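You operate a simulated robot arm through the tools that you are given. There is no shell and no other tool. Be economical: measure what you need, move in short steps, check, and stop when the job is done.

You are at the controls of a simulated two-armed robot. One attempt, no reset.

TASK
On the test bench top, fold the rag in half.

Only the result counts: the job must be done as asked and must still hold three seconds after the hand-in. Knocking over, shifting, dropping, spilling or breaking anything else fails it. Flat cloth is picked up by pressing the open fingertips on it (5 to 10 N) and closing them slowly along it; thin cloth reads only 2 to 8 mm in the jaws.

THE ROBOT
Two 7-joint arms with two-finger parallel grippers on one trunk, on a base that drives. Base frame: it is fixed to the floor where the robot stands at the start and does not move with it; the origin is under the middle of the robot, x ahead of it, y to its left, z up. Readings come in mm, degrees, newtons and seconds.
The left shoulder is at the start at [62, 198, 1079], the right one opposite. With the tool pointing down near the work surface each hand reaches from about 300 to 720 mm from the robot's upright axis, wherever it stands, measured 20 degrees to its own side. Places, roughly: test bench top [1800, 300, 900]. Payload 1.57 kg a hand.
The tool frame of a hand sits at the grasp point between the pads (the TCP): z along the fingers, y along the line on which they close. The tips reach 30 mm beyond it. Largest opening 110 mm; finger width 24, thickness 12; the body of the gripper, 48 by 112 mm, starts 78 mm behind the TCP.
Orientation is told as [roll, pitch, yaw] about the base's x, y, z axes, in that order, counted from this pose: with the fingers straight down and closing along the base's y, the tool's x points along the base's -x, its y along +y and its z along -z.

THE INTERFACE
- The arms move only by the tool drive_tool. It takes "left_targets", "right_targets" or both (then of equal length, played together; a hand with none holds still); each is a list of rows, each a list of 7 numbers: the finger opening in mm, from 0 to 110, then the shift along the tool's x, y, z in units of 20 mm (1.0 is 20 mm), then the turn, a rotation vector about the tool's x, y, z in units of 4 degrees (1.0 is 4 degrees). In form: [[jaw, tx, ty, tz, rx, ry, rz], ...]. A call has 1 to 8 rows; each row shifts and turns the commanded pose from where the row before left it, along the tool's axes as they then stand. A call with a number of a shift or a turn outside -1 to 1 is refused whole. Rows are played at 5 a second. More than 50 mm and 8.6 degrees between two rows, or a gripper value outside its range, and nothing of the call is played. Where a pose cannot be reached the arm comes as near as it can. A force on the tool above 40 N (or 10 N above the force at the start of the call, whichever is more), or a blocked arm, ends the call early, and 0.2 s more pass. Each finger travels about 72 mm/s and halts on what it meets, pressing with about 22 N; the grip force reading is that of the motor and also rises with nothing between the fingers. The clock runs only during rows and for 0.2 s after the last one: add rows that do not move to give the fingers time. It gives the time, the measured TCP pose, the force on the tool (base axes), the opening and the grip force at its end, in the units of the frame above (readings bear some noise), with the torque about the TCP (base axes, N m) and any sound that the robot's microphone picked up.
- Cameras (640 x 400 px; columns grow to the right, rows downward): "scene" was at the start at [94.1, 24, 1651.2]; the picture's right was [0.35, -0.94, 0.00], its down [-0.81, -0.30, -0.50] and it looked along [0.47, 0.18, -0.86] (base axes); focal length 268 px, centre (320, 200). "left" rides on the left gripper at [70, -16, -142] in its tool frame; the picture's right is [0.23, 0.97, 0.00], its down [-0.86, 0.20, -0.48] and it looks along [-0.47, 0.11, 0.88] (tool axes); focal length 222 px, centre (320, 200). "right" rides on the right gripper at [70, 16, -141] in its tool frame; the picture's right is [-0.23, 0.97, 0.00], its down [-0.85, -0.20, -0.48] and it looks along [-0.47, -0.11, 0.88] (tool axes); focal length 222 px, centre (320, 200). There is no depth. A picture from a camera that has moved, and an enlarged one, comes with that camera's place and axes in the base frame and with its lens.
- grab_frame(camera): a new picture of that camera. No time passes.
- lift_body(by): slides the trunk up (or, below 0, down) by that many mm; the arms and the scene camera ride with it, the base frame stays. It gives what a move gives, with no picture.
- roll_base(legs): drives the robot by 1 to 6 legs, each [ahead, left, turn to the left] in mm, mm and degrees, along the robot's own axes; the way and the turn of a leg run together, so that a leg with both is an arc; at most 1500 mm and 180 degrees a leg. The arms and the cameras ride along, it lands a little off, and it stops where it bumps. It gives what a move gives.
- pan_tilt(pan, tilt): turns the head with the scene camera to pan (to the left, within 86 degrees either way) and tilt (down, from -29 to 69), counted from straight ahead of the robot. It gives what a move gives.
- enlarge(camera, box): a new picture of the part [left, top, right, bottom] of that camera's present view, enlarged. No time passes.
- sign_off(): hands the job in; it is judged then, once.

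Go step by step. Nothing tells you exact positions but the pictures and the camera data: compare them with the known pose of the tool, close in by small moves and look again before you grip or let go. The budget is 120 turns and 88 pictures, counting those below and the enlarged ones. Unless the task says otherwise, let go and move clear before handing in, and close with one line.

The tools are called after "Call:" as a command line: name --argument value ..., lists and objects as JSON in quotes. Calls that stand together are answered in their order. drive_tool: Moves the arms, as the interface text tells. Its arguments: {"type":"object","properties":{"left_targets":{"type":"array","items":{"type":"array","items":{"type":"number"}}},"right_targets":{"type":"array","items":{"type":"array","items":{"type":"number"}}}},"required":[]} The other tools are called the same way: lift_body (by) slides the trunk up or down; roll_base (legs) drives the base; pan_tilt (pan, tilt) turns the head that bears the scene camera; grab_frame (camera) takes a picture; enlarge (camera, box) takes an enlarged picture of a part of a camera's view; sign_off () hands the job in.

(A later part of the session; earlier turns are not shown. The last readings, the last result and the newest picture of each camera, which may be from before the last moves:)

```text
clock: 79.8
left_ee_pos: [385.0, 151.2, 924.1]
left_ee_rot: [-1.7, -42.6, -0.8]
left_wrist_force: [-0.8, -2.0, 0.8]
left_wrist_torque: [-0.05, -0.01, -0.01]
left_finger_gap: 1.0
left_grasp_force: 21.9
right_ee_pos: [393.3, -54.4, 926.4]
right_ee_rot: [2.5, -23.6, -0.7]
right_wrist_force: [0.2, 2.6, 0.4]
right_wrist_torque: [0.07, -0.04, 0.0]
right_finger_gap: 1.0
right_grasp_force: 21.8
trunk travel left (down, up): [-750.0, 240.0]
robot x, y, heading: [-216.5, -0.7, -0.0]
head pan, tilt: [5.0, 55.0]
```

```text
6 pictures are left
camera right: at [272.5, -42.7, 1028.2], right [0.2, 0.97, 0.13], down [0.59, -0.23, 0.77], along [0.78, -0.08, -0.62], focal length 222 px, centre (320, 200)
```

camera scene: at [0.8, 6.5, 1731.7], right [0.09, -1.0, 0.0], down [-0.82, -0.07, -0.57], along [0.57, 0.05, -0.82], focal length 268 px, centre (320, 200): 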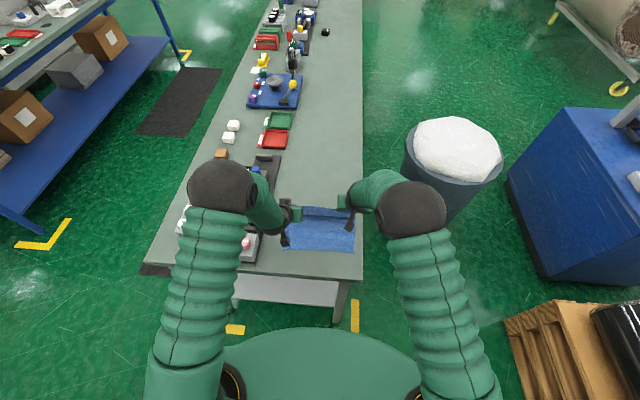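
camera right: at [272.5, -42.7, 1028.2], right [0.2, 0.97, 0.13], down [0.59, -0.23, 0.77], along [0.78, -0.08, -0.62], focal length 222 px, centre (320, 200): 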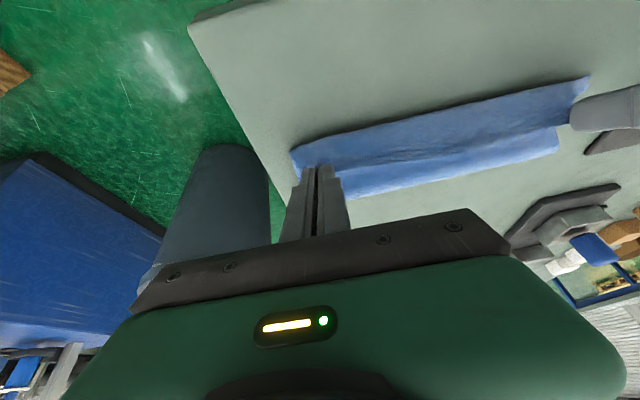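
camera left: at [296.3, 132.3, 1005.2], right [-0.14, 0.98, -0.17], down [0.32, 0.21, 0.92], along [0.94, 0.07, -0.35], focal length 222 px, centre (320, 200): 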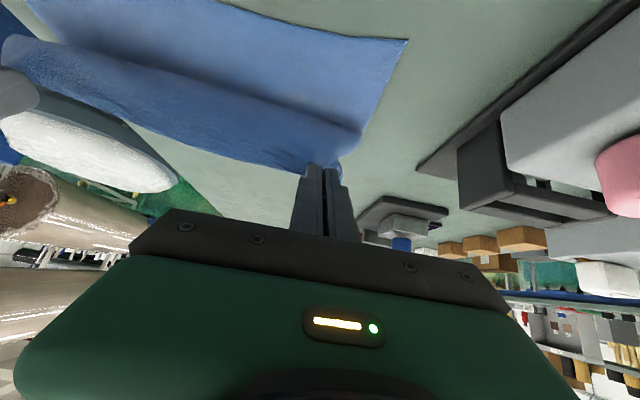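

The near edge is at x ≈ 402 and the fold at about 487 with a soft bend. I pull the last bit to unroll the edge, lower and release.

Call:
roll_base --legs '[[-30, 0, 0]]'

Call:
drive_tool --left_targets '[[0, 0.35, 0, 0.2, 0, 0, 0], [0, 0.35, 0, 0.2, 0, 0, 0], [0, 0, 0, 0, 0, 0, 0]]' --right_targets '[[0, 0.25, 0, 0.3, 0, 0, 0], [0, 0.25, 0, 0.3, 0, 0, 0], [0, 0, 0, 0, 0, 0, 0]]'

Call:
grab_frame --camera "right"

```text
clock: 80.7
left_ee_pos: [363.0, 151.5, 917.6]
left_ee_rot: [-1.7, -42.1, -0.7]
left_wrist_force: [0.6, -2.3, 0.4]
left_wrist_torque: [-0.05, 0.05, -0.09]
left_finger_gap: 1.0
left_grasp_force: 22.0
right_ee_pos: [371.9, -55.7, 919.5]
right_ee_rot: [2.4, -23.1, -0.7]
right_wrist_force: [0.3, 3.1, 0.1]
right_wrist_torque: [0.11, 0.05, 0.01]
right_finger_gap: 1.3
right_grasp_force: 22.1
trunk travel left (down, up): [-750.0, 240.0]
robot x, y, heading: [-247.1, 3.3, 0.3]
head pan, tilt: [5.0, 55.0]
```

```text
clock: 81.5
left_ee_pos: [349.5, 152.1, 909.1]
left_ee_rot: [-1.7, -42.7, -0.8]
left_wrist_force: [0.3, -2.7, -0.5]
left_wrist_torque: [-0.05, 0.01, -0.04]
left_finger_gap: 1.3
left_grasp_force: 21.8
right_ee_pos: [359.7, -54.9, 911.2]
right_ee_rot: [2.5, -23.6, -0.9]
right_wrist_force: [0.5, 3.1, 0.6]
right_wrist_torque: [0.05, 0.02, 0.0]
right_finger_gap: 1.1
right_grasp_force: 21.4
trunk travel left (down, up): [-750.0, 240.0]
robot x, y, heading: [-246.7, -1.4, -0.2]
head pan, tilt: [5.0, 55.0]
```

```text
5 pictures are left
camera right: at [238.2, -42.4, 1013.1], right [0.2, 0.97, 0.13], down [0.59, -0.23, 0.77], along [0.78, -0.08, -0.62], focal length 222 px, centre (320, 200)
```

right: 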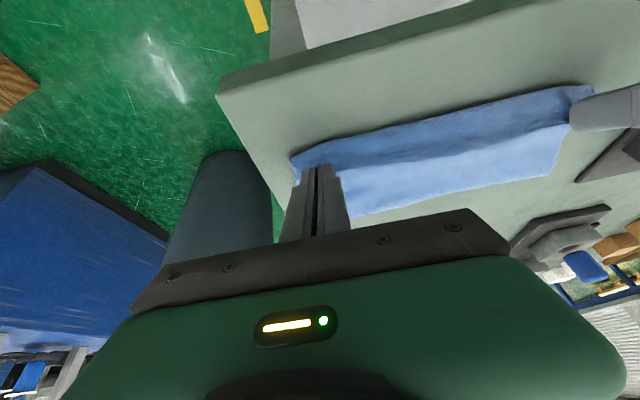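

The edge still curls because it leaves the jaws on the near side. Better: re-lay forward once more, bring the edge back only until the upper half leans straight and taut above the middle, and release there so it falls flat onto the near edge.

Call:
drive_tool --left_targets '[[0, -0.66, 0, -0.755, 0, 0, 0], [0, -0.66, 0, -0.755, 0, 0, 0], [0, -0.49, 0, -0.566, 0, 0, 0], [0, 0, 0, 0, 0, 0, 0]]' --right_targets '[[0, -0.39, 0, -0.92, 0, 0, 0], [0, -0.39, 0, -0.92, 0, 0, 0], [0, -0.29, 0, -0.69, 0, 0, 0], [0, 0, 0, 0, 0, 0, 0]]'

Call:
roll_base --legs '[[195, 0, 0]]'

Call:
drive_tool --left_targets '[[0, 0.41, 0, 0.47, 0, 0, 0], [0, 0.41, 0, 0.47, 0, 0, 0], [0, 0, 0, 0, 0, 0, 0], [0, -0.41, 0, -0.47, 0, 0, 0], [0, -0.41, 0, -0.47, 0, 0, 0], [0, 0, 0, 0, 0, 0, 0]]' --right_targets '[[0, 0.24, 0, 0.575, 0, 0, 0], [0, 0.24, 0, 0.575, 0, 0, 0], [0, 0, 0, 0, 0, 0, 0], [0, -0.24, 0, -0.575, 0, 0, 0], [0, -0.24, 0, -0.575, 0, 0, 0], [0, 0, 0, 0, 0, 0, 0]]'

Call:
roll_base --legs '[[-95, 0, 0]]'

Call:
drive_tool --left_targets '[[0, 0, 0, 0, 0, 0, 0]]' --right_targets '[[0, 0, 0, 0, 0, 0, 0]]'

Call:
grab_frame --camera "right"

```text
clock: 82.5
left_ee_pos: [347.6, 152.7, 962.4]
left_ee_rot: [-1.7, -42.7, -0.8]
left_wrist_force: [0.4, -5.6, 0.9]
left_wrist_torque: [-0.12, 0.0, -0.11]
left_finger_gap: 1.4
left_grasp_force: 22.7
right_ee_pos: [359.5, -56.8, 966.0]
right_ee_rot: [2.4, -23.6, -0.8]
right_wrist_force: [0.6, 5.1, 0.2]
right_wrist_torque: [0.14, 0.01, 0.05]
right_finger_gap: 1.4
right_grasp_force: 21.9
trunk travel left (down, up): [-750.0, 240.0]
robot x, y, heading: [-246.4, -4.9, -0.0]
head pan, tilt: [5.0, 55.0]
```

```text
clock: 84.0
left_ee_pos: [537.9, 154.6, 965.0]
left_ee_rot: [-1.6, -42.9, -0.5]
left_wrist_force: [0.0, -5.6, 0.3]
left_wrist_torque: [-0.09, 0.0, -0.14]
left_finger_gap: 1.2
left_grasp_force: 22.6
right_ee_pos: [549.2, -54.3, 966.7]
right_ee_rot: [2.4, -23.9, -0.7]
right_wrist_force: [-0.6, 5.0, -0.3]
right_wrist_torque: [0.16, -0.02, 0.08]
right_finger_gap: 1.4
right_grasp_force: 21.8
trunk travel left (down, up): [-750.0, 240.0]
robot x, y, heading: [-52.3, 1.1, 0.1]
head pan, tilt: [5.0, 55.0]
```

```text
clock: 85.5
left_ee_pos: [541.0, 154.9, 964.6]
left_ee_rot: [-1.7, -42.6, -0.6]
left_wrist_force: [0.1, -5.7, 0.1]
left_wrist_torque: [-0.13, 0.0, -0.12]
left_finger_gap: 1.2
left_grasp_force: 21.9
right_ee_pos: [551.2, -54.0, 966.4]
right_ee_rot: [2.5, -23.7, -0.6]
right_wrist_force: [0.0, 6.0, 0.0]
right_wrist_torque: [0.17, 0.02, 0.07]
right_finger_gap: 1.3
right_grasp_force: 21.6
trunk travel left (down, up): [-750.0, 240.0]
robot x, y, heading: [-54.0, -1.0, -0.0]
head pan, tilt: [5.0, 55.0]
```

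```text
clock: 86.6
left_ee_pos: [448.3, 154.2, 962.4]
left_ee_rot: [-1.6, -42.6, -0.6]
left_wrist_force: [0.6, -6.1, 0.2]
left_wrist_torque: [-0.08, 0.03, -0.15]
left_finger_gap: 1.3
left_grasp_force: 21.5
right_ee_pos: [458.0, -54.1, 964.5]
right_ee_rot: [2.5, -23.5, -0.6]
right_wrist_force: [0.1, 6.3, -0.9]
right_wrist_torque: [0.19, 0.02, 0.06]
right_finger_gap: 1.5
right_grasp_force: 21.7
trunk travel left (down, up): [-750.0, 240.0]
robot x, y, heading: [-145.0, 2.6, 0.1]
head pan, tilt: [5.0, 55.0]
```

```text
clock: 87.0
left_ee_pos: [442.6, 154.5, 967.0]
left_ee_rot: [-1.7, -42.8, -0.7]
left_wrist_force: [-0.1, -4.4, 0.0]
left_wrist_torque: [-0.07, 0.01, -0.1]
left_finger_gap: 1.2
left_grasp_force: 22.2
right_ee_pos: [453.5, -54.5, 968.0]
right_ee_rot: [2.5, -23.9, -0.6]
right_wrist_force: [0.3, 4.8, -0.1]
right_wrist_torque: [0.15, 0.01, 0.04]
right_finger_gap: 1.3
right_grasp_force: 22.1
trunk travel left (down, up): [-750.0, 240.0]
robot x, y, heading: [-149.1, 0.0, 0.1]
head pan, tilt: [5.0, 55.0]
```

```text
4 pictures are left
camera right: at [332.2, -42.7, 1069.5], right [0.2, 0.97, 0.13], down [0.59, -0.23, 0.78], along [0.78, -0.08, -0.62], focal length 222 px, centre (320, 200)
```

right: 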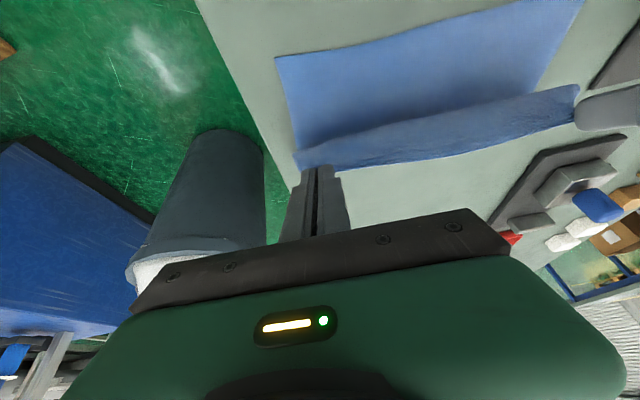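

The near edge is at x ≈ 398 with the tips at 464, 80 mm up. I back 28 mm so the upper half leans toward the robot, then open both jaws at once.

Call:
roll_base --legs '[[-28, 0, 0]]'

Call:
drive_tool --left_targets '[[0, 0, 0, 0, 0, 0, 0], [40, 0, 0, 0, 0, 0, 0], [50, 0, 0, 0, 0, 0, 0], [50, 0, 0, 0, 0, 0, 0], [50, 0, 0, 0, 0, 0, 0], [50, 0, 0, 0, 0, 0, 0]]' --right_targets '[[0, 0, 0, 0, 0, 0, 0], [40, 0, 0, 0, 0, 0, 0], [50, 0, 0, 0, 0, 0, 0], [50, 0, 0, 0, 0, 0, 0], [50, 0, 0, 0, 0, 0, 0], [50, 0, 0, 0, 0, 0, 0]]'

Call:
grab_frame --camera "right"

```text
clock: 87.8
left_ee_pos: [421.1, 154.8, 961.4]
left_ee_rot: [-1.8, -42.4, -0.7]
left_wrist_force: [0.2, -5.6, 0.1]
left_wrist_torque: [-0.11, 0.02, -0.09]
left_finger_gap: 1.0
left_grasp_force: 22.5
right_ee_pos: [432.3, -54.8, 962.8]
right_ee_rot: [2.5, -23.5, -0.6]
right_wrist_force: [0.4, 4.6, -0.4]
right_wrist_torque: [0.15, 0.05, 0.02]
right_finger_gap: 1.3
right_grasp_force: 22.0
trunk travel left (down, up): [-750.0, 240.0]
robot x, y, heading: [-177.3, 1.1, 0.0]
head pan, tilt: [5.0, 55.0]
```

```text
clock: 89.2
left_ee_pos: [412.6, 154.9, 967.2]
left_ee_rot: [-1.8, -43.0, -0.6]
left_wrist_force: [0.1, -0.5, -0.9]
left_wrist_torque: [0.0, -0.01, 0.02]
left_finger_gap: 50.1
left_grasp_force: 0.1
right_ee_pos: [423.5, -54.9, 969.6]
right_ee_rot: [2.5, -23.9, -0.6]
right_wrist_force: [-0.2, 0.0, -0.1]
right_wrist_torque: [0.01, 0.03, 0.03]
right_finger_gap: 50.3
right_grasp_force: 0.1
trunk travel left (down, up): [-750.0, 240.0]
robot x, y, heading: [-174.0, -0.6, 0.4]
head pan, tilt: [5.0, 55.0]
```

```text
3 pictures are left
camera right: at [302.1, -43.2, 1070.5], right [0.2, 0.97, 0.13], down [0.59, -0.23, 0.78], along [0.78, -0.08, -0.62], focal length 222 px, centre (320, 200)
```

right: 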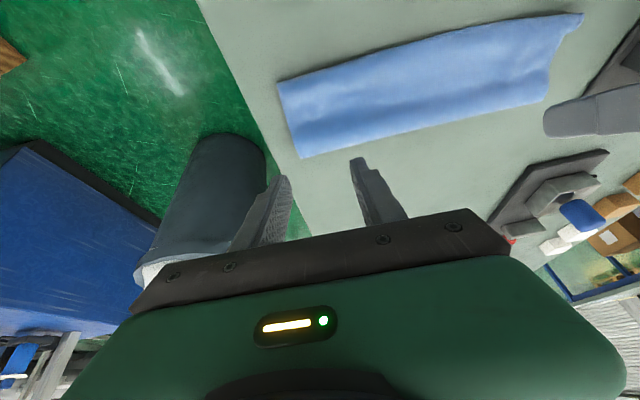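

It fell flat. I check closely with one enlarged picture.

Call:
enlarge --camera "right" --box '[260, 0, 600, 180]'

```text
1.88 times, centred on (430, 90) of right
camera zoom: at [302.1, -43.2, 1070.5], right [0.2, 0.97, 0.13], down [0.59, -0.23, 0.78], along [0.78, -0.08, -0.62], focal length 418 px, centre (113, 407)
```

zoom: 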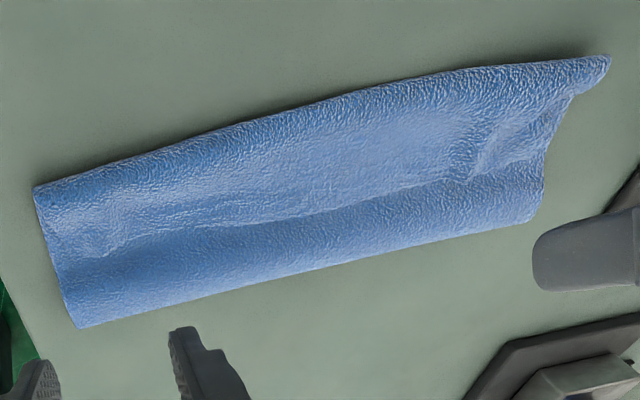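

The top edge fell inward again, because this grip clamps it facing forward. With few pictures left I plan this: regrip that edge at A ≈ [441,150] and B ≈ [429,−48], lay the rag fully flat, then regrip the edge with the jaws turned 90° so it stands upright in them and falls the right way. First I set the hands vertical.

Call:
drive_tool --left_targets '[[30, 0, 0, -0.5, 0, 1, 0], [30, 0, 0, 0, 0, 1, 0], [30, 0, 0, 0, 0, 1, 0], [30, 0, 0, 0, 0, 1, 0], [30, 0, 0, 0, 0, 1, 0], [30, 0, 0, 0, 0, 1, 0], [30, 0, 0, 0, 0, 1, 0], [30, 0, 0, 0, 0, 1, 0]]' --right_targets '[[30, 0, 0, -0.5, 0, 1, 0], [30, 0, 0, 0, 0, 1, 0], [30, 0, 0, 0, 0, 1, 0], [30, 0, 0, 0, 0, 1, 0], [30, 0, 0, 0, 0, 1, 0], [30, 0, 0, 0, 0, 0.95, 0], [30, 0, 0, 0, 0.6, 0, 0], [30, 0, 0, 0, 0, 0, -0.15]]'

Call:
drive_tool --left_targets '[[30, 0, 0, 0, 0, 1, 0], [30, 0, 0, 0, 0, 1, 0], [30, 0, 0, 0, 0, 0.7, 0], [30, 0, 0, 0, -0.45, 0, -0.15], [30, 0, 0, 0, 0, 0, 0]]' --right_targets '[[30, 0, 0, 0, 0, 0, 0], [30, 0, 0, 0, 0, 0, 0], [30, 0, 0, 0, 0, 0, 0], [30, 0, 0, 0, 0, 0, 0], [30, 0, 0, 0, 0, 0, 0]]'

```text
clock: 91.0
left_ee_pos: [406.0, 154.9, 974.2]
left_ee_rot: [-1.2, -10.9, -1.5]
left_wrist_force: [-0.9, -0.6, 0.2]
left_wrist_torque: [0.01, -0.01, 0.02]
left_finger_gap: 30.1
left_grasp_force: 0.1
right_ee_pos: [419.5, -56.0, 978.9]
right_ee_rot: [-0.2, -0.2, 1.0]
right_wrist_force: [0.5, -0.8, 0.0]
right_wrist_torque: [-0.03, 0.04, -0.03]
right_finger_gap: 30.0
right_grasp_force: 0.0
trunk travel left (down, up): [-750.0, 240.0]
robot x, y, heading: [-175.1, -1.8, 0.1]
head pan, tilt: [5.0, 55.0]
```

```text
clock: 92.2
left_ee_pos: [406.6, 153.6, 976.3]
left_ee_rot: [0.6, -0.2, -1.3]
left_wrist_force: [0.2, 0.6, 1.1]
left_wrist_torque: [0.03, -0.02, -0.01]
left_finger_gap: 30.0
left_grasp_force: 0.0
right_ee_pos: [419.4, -56.1, 977.8]
right_ee_rot: [-0.1, -0.2, 0.9]
right_wrist_force: [-0.4, -0.1, -0.5]
right_wrist_torque: [-0.01, -0.01, 0.0]
right_finger_gap: 29.8
right_grasp_force: 0.1
trunk travel left (down, up): [-750.0, 240.0]
robot x, y, heading: [-180.9, -2.5, 0.3]
head pan, tilt: [5.0, 55.0]
```

Before committing, I test in the air whether both hands can turn 90°.

Call:
drive_tool --left_targets '[[30, 0, 0, -0.5, 0, 0, -1], [30, 0, 0, 0, 0, 0, -1], [30, 0, 0, 0, 0, 0, -1], [30, 0, 0, 0, 0, 0, -1], [30, 0, 0, 0, 0, 0, -1], [30, 0, 0, 0, 0, 0, -1], [30, 0, 0, 0, 0, 0, -1], [30, 0, 0, 0, 0, 0, -1]]' --right_targets '[[30, 0, 0, -0.5, 0, 0, 1], [30, 0, 0, 0, 0, 0, 1], [30, 0, 0, 0, 0, 0, 1], [30, 0, 0, 0, 0, 0, 1], [30, 0, 0, 0, 0, 0, 1], [30, 0, 0, 0, 0, 0, 1], [30, 0, 0, 0, 0, 0, 1], [30, 0, 0, 0, 0, 0, 1]]'

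Call:
drive_tool --left_targets '[[30, 0, 0, 0, 0, 0, -1], [30, 0, 0, 0, 0, 0, -1], [30, 0, 0, 0, 0, 0, -1], [30, 0, 0, 0, 0, 0, -1], [30, 0, 0, 0, 0, 0, -1], [30, 0, 0, 0, 0, 0, -1], [30, 0, 0, 0, 0, 0, -1], [30, 0, 0, 0, 0, 0, -1]]' --right_targets '[[30, 0, 0, 0, 0, 0, 1], [30, 0, 0, 0, 0, 0, 1], [30, 0, 0, 0, 0, 0, 1], [30, 0, 0, 0, 0, 0, 1], [30, 0, 0, 0, 0, 0, 1], [30, 0, 0, 0, 0, 0, 1], [30, 0, 0, 0, 0, 0, 1], [30, 0, 0, 0, 0, 0, 1]]'

Call:
drive_tool --left_targets '[[30, 0, 0, 0, 0, 0, -1], [30, 0, 0, 0, 0, 0, -1], [30, 0, 0, 0, 0, 0, -1], [30, 0, 0, 0, 0, 0, -1], [30, 0, 0, 0, 0, 0, -1], [30, 0, 0, 0, 0, 0, -1], [30, 0, 0, 0, 0, 0, 0]]' --right_targets '[[30, 0, 0, 0, 0, 0, 1], [30, 0, 0, 0, 0, 0, 1], [30, 0, 0, 0, 0, 0, 1], [30, 0, 0, 0, 0, 0, 1], [30, 0, 0, 0, 0, 0, 1], [30, 0, 0, 0, 0, 0, 1], [30, 0, 0, 0, 0, 0, 0]]'

```text
clock: 94.0
left_ee_pos: [406.0, 153.6, 984.7]
left_ee_rot: [0.4, -0.5, 30.8]
left_wrist_force: [0.1, 1.0, -0.1]
left_wrist_torque: [-0.01, 0.0, -0.01]
left_finger_gap: 30.2
left_grasp_force: 0.0
right_ee_pos: [419.8, -55.9, 987.6]
right_ee_rot: [0.0, -0.2, -31.1]
right_wrist_force: [-0.8, -0.5, 0.1]
right_wrist_torque: [-0.05, 0.0, 0.0]
right_finger_gap: 29.9
right_grasp_force: 0.0
trunk travel left (down, up): [-750.0, 240.0]
robot x, y, heading: [-175.4, -3.1, -0.0]
head pan, tilt: [5.0, 55.0]
```

```text
clock: 95.8
left_ee_pos: [406.1, 154.9, 984.9]
left_ee_rot: [0.1, -0.6, 62.9]
left_wrist_force: [0.3, 0.4, 0.1]
left_wrist_torque: [-0.01, 0.01, -0.03]
left_finger_gap: 29.9
left_grasp_force: 0.1
right_ee_pos: [420.5, -56.2, 988.0]
right_ee_rot: [0.3, -0.2, -63.1]
right_wrist_force: [-0.7, -0.2, 0.4]
right_wrist_torque: [0.01, -0.01, -0.03]
right_finger_gap: 30.1
right_grasp_force: 0.1
trunk travel left (down, up): [-750.0, 240.0]
robot x, y, heading: [-172.8, 0.2, 0.4]
head pan, tilt: [5.0, 55.0]
```

```text
clock: 97.4
left_ee_pos: [405.8, 154.7, 984.2]
left_ee_rot: [-0.2, -0.5, 86.9]
left_wrist_force: [0.0, 0.1, -0.2]
left_wrist_torque: [-0.03, -0.02, -0.02]
left_finger_gap: 29.9
left_grasp_force: 0.0
right_ee_pos: [418.5, -55.0, 988.7]
right_ee_rot: [0.3, -0.1, -87.1]
right_wrist_force: [-0.3, 0.9, -0.4]
right_wrist_torque: [0.0, 0.02, 0.0]
right_finger_gap: 30.0
right_grasp_force: 0.1
trunk travel left (down, up): [-750.0, 240.0]
robot x, y, heading: [-173.3, -1.0, 0.5]
head pan, tilt: [5.0, 55.0]
```

Both hands can turn. I descend over the turned-back strip with the jaws closing along x, the outer finger at the edge, keeping the wrist cameras apart.

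Call:
drive_tool --left_targets '[[20, 0.63, -1, 0, 0, 0, -0.75], [20, 0, 0, 0.9, 0, 0, 0], [20, 0, 0, 0.9, 0, 0, 0], [20, 0, 0, 0.9, 0, 0, 0], [20, 0, 0, 0.9, 0, 0, 0], [20, 0, 0, 0, 0, 0, 0]]' --right_targets '[[20, 0.75, -0.1, 0, 0, 0, 0.75], [20, 0, 0, 0.95, 0, 0, 0], [20, 0, 0, 0.95, 0, 0, 0], [20, 0, 0, 0.95, 0, 0, 0], [20, 0, 0, 0.95, 0, 0, 0], [20, 0, 0, 0, 0, 0, 0]]'

```text
clock: 98.4
left_ee_pos: [423.4, 145.2, 932.5]
left_ee_rot: [0.0, -0.9, 90.1]
left_wrist_force: [0.2, 2.8, 0.5]
left_wrist_torque: [-0.45, 0.03, 0.05]
left_finger_gap: 19.9
left_grasp_force: 0.1
right_ee_pos: [417.5, -42.1, 936.2]
right_ee_rot: [0.5, -0.2, -90.1]
right_wrist_force: [0.2, -3.4, 1.3]
right_wrist_torque: [0.58, -0.03, -0.07]
right_finger_gap: 20.2
right_grasp_force: 0.1
trunk travel left (down, up): [-750.0, 240.0]
robot x, y, heading: [-174.7, 0.4, 0.4]
head pan, tilt: [5.0, 55.0]
stopped in row 5 (left hand): the force on the tool passed its limit at 42 N (the readings are from after the stop); the commanded pose is now the measured one
```

The inner wrist cameras touched. I separate, raise, and turn the right hand the other way so its camera faces outward.

Call:
drive_tool --left_targets '[[20, -0.5, 0, -0.3, 0, 0, 0], [20, -0.5, 0, -1, 0, 0, 0], [20, 0, 0, -1, 0, 0, 0], [20, 0, 0, -0.5, 0, 0, 0]]' --right_targets '[[20, -0.8, 0, -0.3, 0, 0, 0], [20, -1, 0, -1, 0, 0, 0], [20, -0.5, 0, -1, 0, 0, 0], [20, 0, 0, -0.5, 0, 0, 0]]'

Call:
drive_tool --right_targets '[[20, 0, 0, 0, 0, 0, -1], [20, 0, 0, 0, 0, 0, -1], [20, 0, 0, 0, 0, 0, -1], [20, 0, 0, 0, 0, 0, -1], [20, 0, 0, 0, 0, 0, -1], [20, 0, 0, 0, 0, 0, -1], [20, 0, 0, 0, 0, 0, -1], [20, 0, 0, 0, 0, 0, -1]]'

Call:
drive_tool --right_targets '[[20, 0, 0, 0, 0, 0, -1], [20, 0, 0, 0, 0, 0, -1], [20, 0, 0, 0, 0, 0, -1], [20, 0, 0, 0, 0, 0, -1], [20, 0, 0, 0, 0, 0, -1], [20, 0, 0, 0, 0, 0, -1], [20, 0, 0, 0, 0, 0, -1], [20, 0, 0, 0, 0, 0, -1]]'

Call:
drive_tool --right_targets '[[20, 0, 0, 0, 0, 0, -1], [20, 0, 0, 0, 0, 0, -1], [20, 0, 0, 0, 0, 0, -1], [20, 0, 0, 0, 0, 0, -1], [20, 0, 0, 0, 0, 0, -1], [20, 0, 0, 0, 0, 0, -1], [20, 0, 0, 0, 0, 0, -1], [20, 0, 0, 0, 0, 0, -1]]'

Call:
drive_tool --right_targets '[[20, 0, 0, 0, 0, 0, -1], [20, 0, 0, 0, 0, 0, -1], [20, 0, 0, 0, 0, 0, -1], [20, 0, 0, 0, 0, 0, -1], [20, 0, 0, 0, 0, 0, -1], [20, 0, 0, 0, 0, 0, -1], [20, 0, 0, 0, 0, 0, -1], [20, 0, 0, 0, 0, 0, -1]]'

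Call:
drive_tool --right_targets '[[20, 0, 0, 0, 0, 0, -1], [20, 0, 0, 0, 0, 0, -1], [20, 0, 0, 0, 0, 0, -1], [20, 0, 0, 0, 0, 0, -1], [20, 0, 0, 0, 0, 0, -1], [20, 0, 0, 0, 0, 0, -1], [20, 0, 0, 0, 0, 0, -1], [20, 0, 0, 0, 0, 0, -1]]'

```text
clock: 99.4
left_ee_pos: [423.4, 163.9, 989.7]
left_ee_rot: [-0.3, -1.0, 90.2]
left_wrist_force: [-0.1, 0.2, 0.5]
left_wrist_torque: [0.0, 0.02, 0.03]
left_finger_gap: 20.0
left_grasp_force: 0.1
right_ee_pos: [415.6, -87.1, 992.7]
right_ee_rot: [0.5, -0.2, -90.1]
right_wrist_force: [-0.7, -0.5, -0.2]
right_wrist_torque: [-0.02, 0.04, -0.01]
right_finger_gap: 20.0
right_grasp_force: 0.0
trunk travel left (down, up): [-750.0, 240.0]
robot x, y, heading: [-179.3, 1.1, 0.1]
head pan, tilt: [5.0, 55.0]
```

```text
clock: 101.2
left_ee_pos: [423.4, 162.9, 988.4]
left_ee_rot: [-0.1, -0.9, 90.2]
left_wrist_force: [-0.4, -0.3, 0.2]
left_wrist_torque: [-0.01, -0.01, -0.02]
left_finger_gap: 20.2
left_grasp_force: 0.1
right_ee_pos: [415.7, -87.7, 993.4]
right_ee_rot: [0.4, -0.4, -58.1]
right_wrist_force: [0.8, -0.1, 0.7]
right_wrist_torque: [-0.02, 0.0, -0.03]
right_finger_gap: 20.1
right_grasp_force: 0.1
trunk travel left (down, up): [-750.0, 240.0]
robot x, y, heading: [-172.3, -2.8, 0.3]
head pan, tilt: [5.0, 55.0]
```

```text
clock: 103.0
left_ee_pos: [423.6, 162.8, 989.9]
left_ee_rot: [-0.1, -0.9, 90.2]
left_wrist_force: [0.6, 0.2, 0.2]
left_wrist_torque: [-0.03, 0.0, 0.02]
left_finger_gap: 20.1
left_grasp_force: 0.1
right_ee_pos: [416.9, -88.2, 993.3]
right_ee_rot: [0.2, -0.5, -26.0]
right_wrist_force: [0.8, -0.5, -0.9]
right_wrist_torque: [0.02, 0.0, 0.0]
right_finger_gap: 20.0
right_grasp_force: 0.0
trunk travel left (down, up): [-750.0, 240.0]
robot x, y, heading: [-174.2, 0.4, 0.4]
head pan, tilt: [5.0, 55.0]
```

```text
clock: 104.8
left_ee_pos: [424.3, 164.2, 989.7]
left_ee_rot: [-0.1, -0.9, 90.1]
left_wrist_force: [-0.1, -0.6, -0.2]
left_wrist_torque: [-0.05, -0.03, 0.0]
left_finger_gap: 20.2
left_grasp_force: 0.1
right_ee_pos: [417.6, -87.2, 994.0]
right_ee_rot: [-0.2, -0.6, 6.0]
right_wrist_force: [0.9, 1.1, 0.0]
right_wrist_torque: [0.01, 0.03, 0.04]
right_finger_gap: 20.1
right_grasp_force: 0.0
trunk travel left (down, up): [-750.0, 240.0]
robot x, y, heading: [-176.1, -4.9, 0.1]
head pan, tilt: [5.0, 55.0]
```

```text
clock: 106.6
left_ee_pos: [423.5, 163.8, 989.8]
left_ee_rot: [-0.1, -0.9, 90.2]
left_wrist_force: [0.4, 0.1, 0.5]
left_wrist_torque: [0.02, 0.0, -0.02]
left_finger_gap: 19.9
left_grasp_force: 0.1
right_ee_pos: [414.9, -86.8, 994.4]
right_ee_rot: [-0.4, -0.4, 37.9]
right_wrist_force: [0.6, 1.1, -1.6]
right_wrist_torque: [0.02, 0.0, 0.03]
right_finger_gap: 19.9
right_grasp_force: 0.1
trunk travel left (down, up): [-750.0, 240.0]
robot x, y, heading: [-175.5, -3.1, 0.0]
head pan, tilt: [5.0, 55.0]
```

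```text
clock: 108.4
left_ee_pos: [424.3, 163.9, 988.6]
left_ee_rot: [-0.1, -0.9, 90.2]
left_wrist_force: [0.0, -1.3, 0.2]
left_wrist_torque: [-0.01, -0.02, 0.01]
left_finger_gap: 19.9
left_grasp_force: 0.1
right_ee_pos: [415.9, -86.8, 992.9]
right_ee_rot: [-0.6, -0.1, 70.0]
right_wrist_force: [0.2, -1.0, 0.3]
right_wrist_torque: [-0.03, -0.02, 0.01]
right_finger_gap: 20.0
right_grasp_force: 0.0
trunk travel left (down, up): [-750.0, 240.0]
robot x, y, heading: [-173.2, -2.0, 0.4]
head pan, tilt: [5.0, 55.0]
```

Call:
drive_tool --right_targets '[[20, 0, 0, 0, 0, 0, -1], [20, 0, 0, 0, 0, 0, -1], [20, 0, 0, 0, 0, 0, -1], [20, 0, 0, 0, 0, 0, -1], [20, 0, 0, 0, 0, 0, -1], [20, -0.85, 0, 0, 0, 0, 0], [20, -0.85, 0, 0, 0, 0, 0], [20, -0.85, 0, 0, 0, 0, 0]]' --left_targets '[[20, 0.6, -0.1, 0, 0, 0, 0], [20, 0.6, 0, 0, 0, 0, 0], [20, 0, 0, 0, 0, 0, 0], [20, 0, 0, 0, 0, 0, 0], [20, 0, 0, 0, 0, 0, 0], [20, 0, 0, 0, 0, 0, 0], [20, 0, 0, 0, 0, 0, 0], [20, 0, 0, 0, 0, 0, 0]]'

Call:
drive_tool --left_targets '[[20, 0, 0, 0.97, 0, 0, 0], [20, 0, 0, 0.97, 0, 0, 0], [20, 0, 0, 0.97, 0, 0, 0], [20, 0, 0, 0.97, 0, 0, 0], [20, 0, 0, 0, 0, 0, 0], [20, 0, 0, 0, 0, 0, 0]]' --right_targets '[[20, 0, 0, 1, 0, 0, 0], [20, 0, 0, 1, 0, 0, 0], [20, 0, 0, 1, 0, 0, 0], [20, 0, 0, 1, 0, 0, 0], [20, 0, 0, 0.1, 0, 0, 0], [20, 0, 0, 0, 0, 0, 0]]'

```text
clock: 110.2
left_ee_pos: [425.4, 140.3, 988.4]
left_ee_rot: [-0.1, -0.8, 90.1]
left_wrist_force: [0.3, 0.7, -0.5]
left_wrist_torque: [-0.01, 0.01, 0.01]
left_finger_gap: 20.2
left_grasp_force: 0.0
right_ee_pos: [416.4, -35.1, 994.3]
right_ee_rot: [-0.5, 0.1, 90.0]
right_wrist_force: [-0.5, -0.3, -0.2]
right_wrist_torque: [0.02, 0.05, 0.01]
right_finger_gap: 19.8
right_grasp_force: 0.1
trunk travel left (down, up): [-750.0, 240.0]
robot x, y, heading: [-179.6, -1.4, 0.3]
head pan, tilt: [5.0, 55.0]
```

```text
clock: 111.6
left_ee_pos: [425.0, 139.9, 911.6]
left_ee_rot: [-0.1, -0.9, 90.1]
left_wrist_force: [-0.8, -0.7, -0.4]
left_wrist_torque: [0.02, -0.02, -0.03]
left_finger_gap: 20.2
left_grasp_force: 0.1
right_ee_pos: [415.8, -36.5, 911.2]
right_ee_rot: [-0.7, 0.1, 89.9]
right_wrist_force: [0.6, -0.1, 0.5]
right_wrist_torque: [0.03, 0.04, 0.01]
right_finger_gap: 20.0
right_grasp_force: 0.0
trunk travel left (down, up): [-750.0, 240.0]
robot x, y, heading: [-178.7, -0.6, -0.1]
head pan, tilt: [5.0, 55.0]
```

Call:
drive_tool --left_targets '[[20, 0, 0, 0.5, 0, 0, 0], [20, 0, 0, 0.35, 0, 0, 0], [20, 0, 0, 0.08, 0, 0, 0], [20, 0, 0, 0, 0, 0, 0]]' --right_targets '[[20, 0, 0, 0.5, 0, 0, 0], [20, 0, 0, 0.35, 0, 0, 0], [20, 0, 0, 0.06, 0, 0, 0], [20, 0, 0, 0, 0, 0, 0]]'

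```text
clock: 112.6
left_ee_pos: [425.7, 141.3, 892.8]
left_ee_rot: [-0.2, -1.0, 90.2]
left_wrist_force: [-1.0, 0.0, 1.3]
left_wrist_torque: [0.0, 0.01, 0.04]
left_finger_gap: 19.7
left_grasp_force: 0.1
right_ee_pos: [416.1, -36.8, 893.6]
right_ee_rot: [-0.6, 0.2, 89.9]
right_wrist_force: [-0.3, 0.2, 1.3]
right_wrist_torque: [-0.03, 0.01, -0.02]
right_finger_gap: 20.3
right_grasp_force: 0.1
trunk travel left (down, up): [-750.0, 240.0]
robot x, y, heading: [-177.4, 1.4, 0.2]
head pan, tilt: [5.0, 55.0]
```

Call:
drive_tool --left_targets '[[20, 0, 0, 0.06, 0, 0, 0], [20, 0, 0, 0.02, 0, 0, 0]]' --right_targets '[[20, 0, 0, 0.07, 0, 0, 0], [20, 0, 0, 0.03, 0, 0, 0]]'

```text
clock: 113.2
left_ee_pos: [424.9, 141.1, 892.6]
left_ee_rot: [-0.3, -0.9, 90.1]
left_wrist_force: [0.9, 0.8, 5.0]
left_wrist_torque: [-0.02, -0.02, 0.0]
left_finger_gap: 19.6
left_grasp_force: 0.0
right_ee_pos: [416.8, -37.2, 893.0]
right_ee_rot: [-0.7, 0.2, 89.8]
right_wrist_force: [0.4, -0.6, 9.3]
right_wrist_torque: [0.0, 0.05, 0.04]
right_finger_gap: 20.0
right_grasp_force: 0.2
trunk travel left (down, up): [-750.0, 240.0]
robot x, y, heading: [-179.1, 1.8, 0.1]
head pan, tilt: [5.0, 55.0]
```

Call:
drive_tool --left_targets '[[18, 0, 0, 0.02, 0, 0, 0], [15.5, 0, 0, 0, 0, 0, 0], [13, 0, 0, 0, 0, 0, 0], [10.5, 0, 0, 0, 0, 0, 0], [8, 0, 0, 0, 0, 0, 0], [5, 0, 0, 0, 0, 0, 0], [2, 0, 0, 0, 0, 0, 0], [0, 0, 0, 0, 0, 0, 0]]' --right_targets '[[18, 0, 0, 0, 0, 0, 0], [15.5, 0, 0, 0, 0, 0, 0], [13, 0, 0, 0, 0, 0, 0], [10.5, 0, 0, 0, 0, 0, 0], [8, 0, 0, 0, 0, 0, 0], [5, 0, 0, 0, 0, 0, 0], [2, 0, 0, 0, 0, 0, 0], [0, 0, 0, 0, 0, 0, 0]]'

Call:
drive_tool --left_targets '[[0, 0, 0, 0, 0, 0, 0], [0, 0, 0, -0.3, 0, 0, 0], [0, 0, 0, -0.6, 0, 0, 0], [0, 0, 0, -0.6, 0, 0, 0]]' --right_targets '[[0, 0, 0, 0, 0, 0, 0], [0, 0, 0, -0.3, 0, 0, 0], [0, 0, 0, -0.6, 0, 0, 0], [0, 0, 0, -0.6, 0, 0, 0]]'

```text
clock: 115.0
left_ee_pos: [423.9, 140.1, 893.8]
left_ee_rot: [-0.3, -0.9, 90.2]
left_wrist_force: [-1.4, -0.5, 11.3]
left_wrist_torque: [-0.08, 0.07, -0.01]
left_finger_gap: 1.5
left_grasp_force: 22.0
right_ee_pos: [415.2, -36.8, 892.5]
right_ee_rot: [-0.6, 0.1, 90.0]
right_wrist_force: [0.5, 1.2, 9.8]
right_wrist_torque: [0.01, 0.06, 0.02]
right_finger_gap: 1.9
right_grasp_force: 21.8
trunk travel left (down, up): [-750.0, 240.0]
robot x, y, heading: [-174.8, 3.0, 0.2]
head pan, tilt: [5.0, 55.0]
```

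```text
clock: 116.0
left_ee_pos: [424.5, 140.3, 922.6]
left_ee_rot: [-0.1, -0.9, 90.1]
left_wrist_force: [-0.9, -1.2, -0.3]
left_wrist_torque: [-0.02, -0.02, -0.01]
left_finger_gap: 1.9
left_grasp_force: 22.1
right_ee_pos: [415.8, -36.2, 922.0]
right_ee_rot: [-0.6, 0.2, 89.9]
right_wrist_force: [0.7, -0.4, -0.3]
right_wrist_torque: [0.01, 0.02, -0.02]
right_finger_gap: 2.0
right_grasp_force: 22.5
trunk travel left (down, up): [-750.0, 240.0]
robot x, y, heading: [-174.5, 2.6, 0.2]
head pan, tilt: [5.0, 55.0]
```

Both jaws hold a thin ridge (≈2 mm) of the top edge, now upright in the jaws. I lift, carry it forward to lay the rag out, then tilt and return.

Call:
drive_tool --left_targets '[[0, 0, 0, -1, 0, 0, 0], [0, 0, 0, -1, 0, 0, 0], [0, 0, 0, -1, 0, 0, 0], [0, 0, 0, 0, 0, 0, 0]]' --right_targets '[[0, 0, 0, -1, 0, 0, 0], [0, 0, 0, -1, 0, 0, 0], [0, 0, 0, -1, 0, 0, 0], [0, 0, 0, 0, 0, 0, 0]]'

Call:
roll_base --legs '[[150, 0, 0]]'

Call:
drive_tool --left_targets '[[0, 0, 0, 1, 0, 0, 0], [0, 0, 0, 1, 0, 0, 0], [0, 0, 0, 0, 0, 0, 0], [0, 0, 0, -0.6, 0, 0, 0], [0, 0, 0, -0.6, 0, 0, 0]]' --right_targets '[[0, 0, 0, 1, 0, 0, 0], [0, 0, 0, 1, 0, 0, 0], [0, 0, 0, 0, 0, 0, 0], [0, 0, 0, -0.6, 0, 0, 0], [0, 0, 0, -0.6, 0, 0, 0]]'

Call:
drive_tool --left_targets '[[0, 0, 0, 0, 1, 0, 0], [0, 0, 0, 0, 1, 0, 0], [0, 0, 0, 0, 1, 0, 0], [0, 0, 0, 0, 1, 0, 0], [0, 0, 0, 0, 0, 0, 0]]' --right_targets '[[0, 0, 0, 0, 1, 0, 0], [0, 0, 0, 0, 1, 0, 0], [0, 0, 0, 0, 1, 0, 0], [0, 0, 0, 0, 1, 0, 0], [0, 0, 0, 0, 0, 0, 0]]'

```text
clock: 117.0
left_ee_pos: [426.0, 140.4, 980.6]
left_ee_rot: [-0.1, -0.9, 90.0]
left_wrist_force: [0.0, -0.6, 0.5]
left_wrist_torque: [0.01, -0.01, 0.01]
left_finger_gap: 1.7
left_grasp_force: 21.9
right_ee_pos: [416.9, -35.1, 981.3]
right_ee_rot: [-0.5, 0.2, 89.9]
right_wrist_force: [0.2, 0.4, 0.5]
right_wrist_torque: [0.03, 0.04, 0.03]
right_finger_gap: 2.1
right_grasp_force: 21.7
trunk travel left (down, up): [-750.0, 240.0]
robot x, y, heading: [-175.3, 0.4, 0.6]
head pan, tilt: [5.0, 55.0]
```

```text
clock: 118.4
left_ee_pos: [572.6, 138.6, 982.3]
left_ee_rot: [-0.4, -0.9, 90.0]
left_wrist_force: [-0.8, -0.5, 0.8]
left_wrist_torque: [0.0, 0.0, 0.03]
left_finger_gap: 2.0
left_grasp_force: 22.1
right_ee_pos: [563.8, -35.5, 982.4]
right_ee_rot: [-0.8, 0.2, 89.9]
right_wrist_force: [0.7, -0.8, -0.7]
right_wrist_torque: [0.01, -0.01, 0.0]
right_finger_gap: 2.0
right_grasp_force: 22.0
trunk travel left (down, up): [-750.0, 240.0]
robot x, y, heading: [-27.2, 2.1, 0.2]
head pan, tilt: [5.0, 55.0]
```

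```text
clock: 119.6
left_ee_pos: [572.5, 139.9, 967.4]
left_ee_rot: [-0.3, -0.8, 90.1]
left_wrist_force: [0.2, -0.5, 0.9]
left_wrist_torque: [0.0, 0.0, 0.03]
left_finger_gap: 1.7
left_grasp_force: 22.0
right_ee_pos: [563.8, -35.8, 966.2]
right_ee_rot: [-0.6, 0.1, 89.8]
right_wrist_force: [1.4, 0.1, -0.1]
right_wrist_torque: [-0.05, -0.01, 0.01]
right_finger_gap: 2.0
right_grasp_force: 21.7
trunk travel left (down, up): [-750.0, 240.0]
robot x, y, heading: [-28.0, -0.7, 0.3]
head pan, tilt: [5.0, 55.0]
```

```text
clock: 120.8
left_ee_pos: [572.7, 140.6, 965.1]
left_ee_rot: [-16.4, -1.0, 90.1]
left_wrist_force: [0.4, -0.5, -0.1]
left_wrist_torque: [0.02, 0.03, 0.02]
left_finger_gap: 1.9
left_grasp_force: 21.7
right_ee_pos: [563.7, -36.5, 967.2]
right_ee_rot: [-16.6, 0.1, 89.9]
right_wrist_force: [-0.2, 1.1, -0.3]
right_wrist_torque: [0.03, 0.04, -0.03]
right_finger_gap: 1.9
right_grasp_force: 21.8
trunk travel left (down, up): [-750.0, 240.0]
robot x, y, heading: [-28.9, -0.3, 0.2]
head pan, tilt: [5.0, 55.0]
```

The hold is good and level at x ≈ 576, 77 mm up. I spread the hands to straighten the edge.

Call:
drive_tool --left_targets '[[0, -0.5, 0, 0, 0, 0, 0], [0, -0.4, 0, 0, 0, 0, 0], [0, 0, 0, 0, 0, 0, 0]]' --right_targets '[[0, 0.5, 0, 0, 0, 0, 0], [0, 0.2, 0, 0, 0, 0, 0], [0, 0, 0, 0, 0, 0, 0]]'

```text
clock: 121.6
left_ee_pos: [571.6, 152.5, 966.0]
left_ee_rot: [-16.2, -0.6, 89.8]
left_wrist_force: [-0.7, -29.8, 1.3]
left_wrist_torque: [-0.92, 0.05, -0.24]
left_finger_gap: 1.6
left_grasp_force: 22.2
right_ee_pos: [564.5, -46.4, 967.4]
right_ee_rot: [-16.8, -0.1, 90.1]
right_wrist_force: [1.3, 28.8, -0.6]
right_wrist_torque: [0.75, -0.04, 0.15]
right_finger_gap: 2.2
right_grasp_force: 21.8
trunk travel left (down, up): [-750.0, 240.0]
robot x, y, heading: [-26.5, 0.2, 0.3]
head pan, tilt: [5.0, 55.0]
```

Call:
drive_tool --left_targets '[[0, 0.25, 0, 0, 0.5, 0, 0], [0, 0, 0, 0, 1, 0, 0], [0, 0, 0, 0, 0, 0, 0]]' --right_targets '[[0, -0.25, 0, 0, 0.5, 0, 0], [0, 0, 0, 0, 1, 0, 0], [0, 0, 0, 0, 0, 0, 0]]'

Call:
roll_base --legs '[[-105, 0, 0]]'

Call:
roll_base --legs '[[-35, 0, 0]]'

Call:
drive_tool --left_targets '[[0, 0, 0, 0, 0, 0, 0]]' --right_targets '[[0, 0, 0, 0, 0, 0, 0]]'

Call:
enlarge --camera "scene" --box '[220, 130, 420, 270]'

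```text
clock: 122.4
left_ee_pos: [571.2, 153.5, 965.4]
left_ee_rot: [-22.3, -0.8, 90.0]
left_wrist_force: [-2.1, -19.7, 0.4]
left_wrist_torque: [-0.62, 0.03, -0.21]
left_finger_gap: 1.7
left_grasp_force: 21.2
right_ee_pos: [563.9, -43.4, 966.9]
right_ee_rot: [-22.7, 0.0, 89.9]
right_wrist_force: [1.2, 18.8, -0.1]
right_wrist_torque: [0.5, 0.0, 0.22]
right_finger_gap: 2.0
right_grasp_force: 22.4
trunk travel left (down, up): [-750.0, 240.0]
robot x, y, heading: [-28.0, -1.0, -0.1]
head pan, tilt: [5.0, 55.0]
```

```text
clock: 123.6
left_ee_pos: [469.8, 152.9, 964.1]
left_ee_rot: [-22.1, -0.8, 90.2]
left_wrist_force: [-1.3, -19.0, 1.0]
left_wrist_torque: [-0.58, 0.04, -0.2]
left_finger_gap: 2.0
left_grasp_force: 22.3
right_ee_pos: [462.3, -45.2, 965.6]
right_ee_rot: [-22.5, 0.0, 89.8]
right_wrist_force: [1.1, 19.0, -0.2]
right_wrist_torque: [0.48, 0.01, 0.17]
right_finger_gap: 1.8
right_grasp_force: 22.4
trunk travel left (down, up): [-750.0, 240.0]
robot x, y, heading: [-130.6, -1.8, 0.2]
head pan, tilt: [5.0, 55.0]
```

```text
clock: 124.4
left_ee_pos: [436.7, 151.6, 964.1]
left_ee_rot: [-22.2, -0.8, 90.0]
left_wrist_force: [-0.9, -13.4, 0.0]
left_wrist_torque: [-0.42, 0.06, -0.16]
left_finger_gap: 1.7
left_grasp_force: 22.4
right_ee_pos: [427.8, -43.0, 964.5]
right_ee_rot: [-22.5, -0.1, 90.0]
right_wrist_force: [0.6, 13.3, -0.7]
right_wrist_torque: [0.35, 0.02, 0.12]
right_finger_gap: 1.9
right_grasp_force: 21.7
trunk travel left (down, up): [-750.0, 240.0]
robot x, y, heading: [-166.7, -0.8, 0.1]
head pan, tilt: [5.0, 55.0]
```

```text
clock: 124.8
left_ee_pos: [427.5, 149.7, 970.7]
left_ee_rot: [-22.7, -0.6, 89.9]
left_wrist_force: [0.6, -7.5, -0.2]
left_wrist_torque: [-0.26, -0.01, -0.08]
left_finger_gap: 1.9
left_grasp_force: 21.4
right_ee_pos: [419.0, -42.5, 971.9]
right_ee_rot: [-23.1, -0.1, 90.1]
right_wrist_force: [1.4, 7.8, -1.1]
right_wrist_torque: [0.17, 0.03, 0.06]
right_finger_gap: 2.0
right_grasp_force: 21.8
trunk travel left (down, up): [-750.0, 240.0]
robot x, y, heading: [-166.2, 2.4, 0.2]
head pan, tilt: [5.0, 55.0]
```

```text
2.86 times, centred on (320, 200) of scene
camera zoom: at [-66.2, 6.5, 1732.0], right [0.09, -1.0, 0.0], down [-0.82, -0.07, -0.57], along [0.57, 0.05, -0.82], focal length 766 px, centre (320, 200)
```

zoom: 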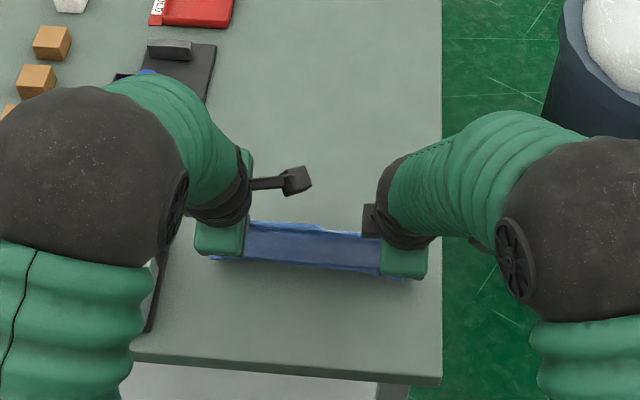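

This regrip holds well inside the edge, so it would leave a flap again. The right arm's tilt is limited because the rag lies to the left of the robot's axis. New plan: lay the rag out flat, re-centre the robot on it, and redo the fold with proper tilt. First I lay it out.

Call:
roll_base --legs '[[145, 0, 0]]'

Call:
drive_tool --left_targets '[[0, 0, 0, 0, -1, 0, 0], [0, 0, 0, 0, -1, 0, 0], [0, 0, 0, 0, -1, 0, 0], [0, 0, 0, 0, -1, 0, 0], [0, 0, 0, 0, -1, 0, 0], [0, 0, 0, 0, -0.6, 0, 0], [0, 0, 0, 0, 0, 0, 0]]' --right_targets '[[0, 0, 0, 0, -1, 0, 0], [0, 0, 0, 0, -1, 0, 0], [0, 0, 0, 0, -1, 0, 0], [0, 0, 0, 0, -1, 0, 0], [0, 0, 0, 0, -1, 0, 0], [0, 0, 0, 0, -0.6, 0, 0], [0, 0, 0, 0, 0, 0, 0]]'

Call:
drive_tool --left_targets '[[0, 0, 0, 1, 0, 0, 0], [0, 0, -0.5, 1, 0, 0, 0], [0, 0, -0.5, 1, 0, 0, 0], [0, 0, 0, 0.3, 0, 0, 0], [0, 0, 0, 0, 0, 0, 0]]' --right_targets '[[0, 0, 0, 1, 0, 0, 0], [0, 0, -0.5, 1, 0, 0, 0], [0, 0, -0.5, 1, 0, 0, 0], [0, 0, 0, 0.3, 0, 0, 0], [0, 0, 0, 0, 0, 0, 0]]'

```text
clock: 126.2
left_ee_pos: [573.5, 150.8, 970.9]
left_ee_rot: [-22.8, -0.8, 90.0]
left_wrist_force: [-0.4, -11.7, 0.8]
left_wrist_torque: [-0.36, 0.02, -0.15]
left_finger_gap: 1.7
left_grasp_force: 22.5
right_ee_pos: [563.5, -42.2, 969.6]
right_ee_rot: [-23.1, -0.1, 90.1]
right_wrist_force: [0.0, 10.7, -0.3]
right_wrist_torque: [0.29, 0.0, 0.1]
right_finger_gap: 2.0
right_grasp_force: 21.9
trunk travel left (down, up): [-750.0, 240.0]
robot x, y, heading: [-22.4, -0.3, 0.5]
head pan, tilt: [5.0, 55.0]
```

```text
clock: 127.8
left_ee_pos: [574.0, 150.6, 970.5]
left_ee_rot: [-0.2, -0.7, 90.1]
left_wrist_force: [-0.3, -9.2, -0.2]
left_wrist_torque: [-0.36, -0.03, 0.02]
left_finger_gap: 1.7
left_grasp_force: 22.1
right_ee_pos: [565.6, -42.4, 969.9]
right_ee_rot: [-0.6, -0.1, 90.1]
right_wrist_force: [0.1, 9.8, -0.7]
right_wrist_torque: [0.26, 0.0, 0.01]
right_finger_gap: 2.0
right_grasp_force: 22.2
trunk travel left (down, up): [-750.0, 240.0]
robot x, y, heading: [-24.6, -0.3, 0.1]
head pan, tilt: [5.0, 55.0]
```

```text
clock: 129.0
left_ee_pos: [593.5, 153.1, 903.2]
left_ee_rot: [-0.2, -0.6, 90.1]
left_wrist_force: [0.2, -11.4, 0.3]
left_wrist_torque: [-0.36, 0.01, 0.03]
left_finger_gap: 1.9
left_grasp_force: 21.7
right_ee_pos: [586.5, -42.3, 903.6]
right_ee_rot: [-0.6, 0.0, 90.2]
right_wrist_force: [1.2, 12.2, -0.4]
right_wrist_torque: [0.31, 0.01, 0.01]
right_finger_gap: 2.0
right_grasp_force: 22.1
trunk travel left (down, up): [-750.0, 240.0]
robot x, y, heading: [-20.0, -1.7, -0.0]
head pan, tilt: [5.0, 55.0]
```

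Call:
roll_base --legs '[[30, 0, 0]]'

Call:
drive_tool --left_targets '[[0, 0, 0, 0.35, 0, 0, 0], [5, 0, 0, 0, 0, 0, 0], [15, 0, 0, 0, 0, 0, 0], [25, 0, 0, 0, 0, 0, 0], [25, 0, 0, -0.5, 0, 0, 0], [25, 0, 0, -1, 0, 0, 0], [25, 0, 0, -1, 0, 0, 0], [25, 0, 0, -1, 0, 0, 0]]' --right_targets '[[0, 0, 0, 0.35, 0, 0, 0], [5, 0, 0, 0, 0, 0, 0], [15, 0, 0, 0, 0, 0, 0], [25, 0, 0, 0, 0, 0, 0], [25, 0, 0, -0.5, 0, 0, 0], [25, 0, 0, -1, 0, 0, 0], [25, 0, 0, -1, 0, 0, 0], [25, 0, 0, -1, 0, 0, 0]]'

```text
clock: 129.8
left_ee_pos: [617.9, 151.9, 909.3]
left_ee_rot: [-0.6, -0.7, 90.0]
left_wrist_force: [-0.4, -11.4, 0.2]
left_wrist_torque: [-0.37, -0.03, 0.02]
left_finger_gap: 2.0
left_grasp_force: 21.9
right_ee_pos: [610.9, -42.2, 909.3]
right_ee_rot: [-0.9, -0.1, 90.0]
right_wrist_force: [0.5, 12.5, -0.6]
right_wrist_torque: [0.36, -0.06, 0.01]
right_finger_gap: 1.9
right_grasp_force: 21.7
trunk travel left (down, up): [-750.0, 240.0]
robot x, y, heading: [7.3, 6.1, 0.3]
head pan, tilt: [5.0, 55.0]
```

```text
clock: 131.6
left_ee_pos: [620.3, 151.1, 970.5]
left_ee_rot: [-0.4, -0.7, 90.0]
left_wrist_force: [0.2, -0.5, 0.1]
left_wrist_torque: [-0.01, -0.03, 0.0]
left_finger_gap: 24.9
left_grasp_force: 0.1
right_ee_pos: [613.1, -42.8, 969.0]
right_ee_rot: [-0.8, -0.1, 90.1]
right_wrist_force: [0.5, 0.7, 0.0]
right_wrist_torque: [-0.01, -0.03, 0.01]
right_finger_gap: 24.8
right_grasp_force: 0.0
trunk travel left (down, up): [-750.0, 240.0]
robot x, y, heading: [8.2, -1.2, 0.2]
head pan, tilt: [5.0, 55.0]
```

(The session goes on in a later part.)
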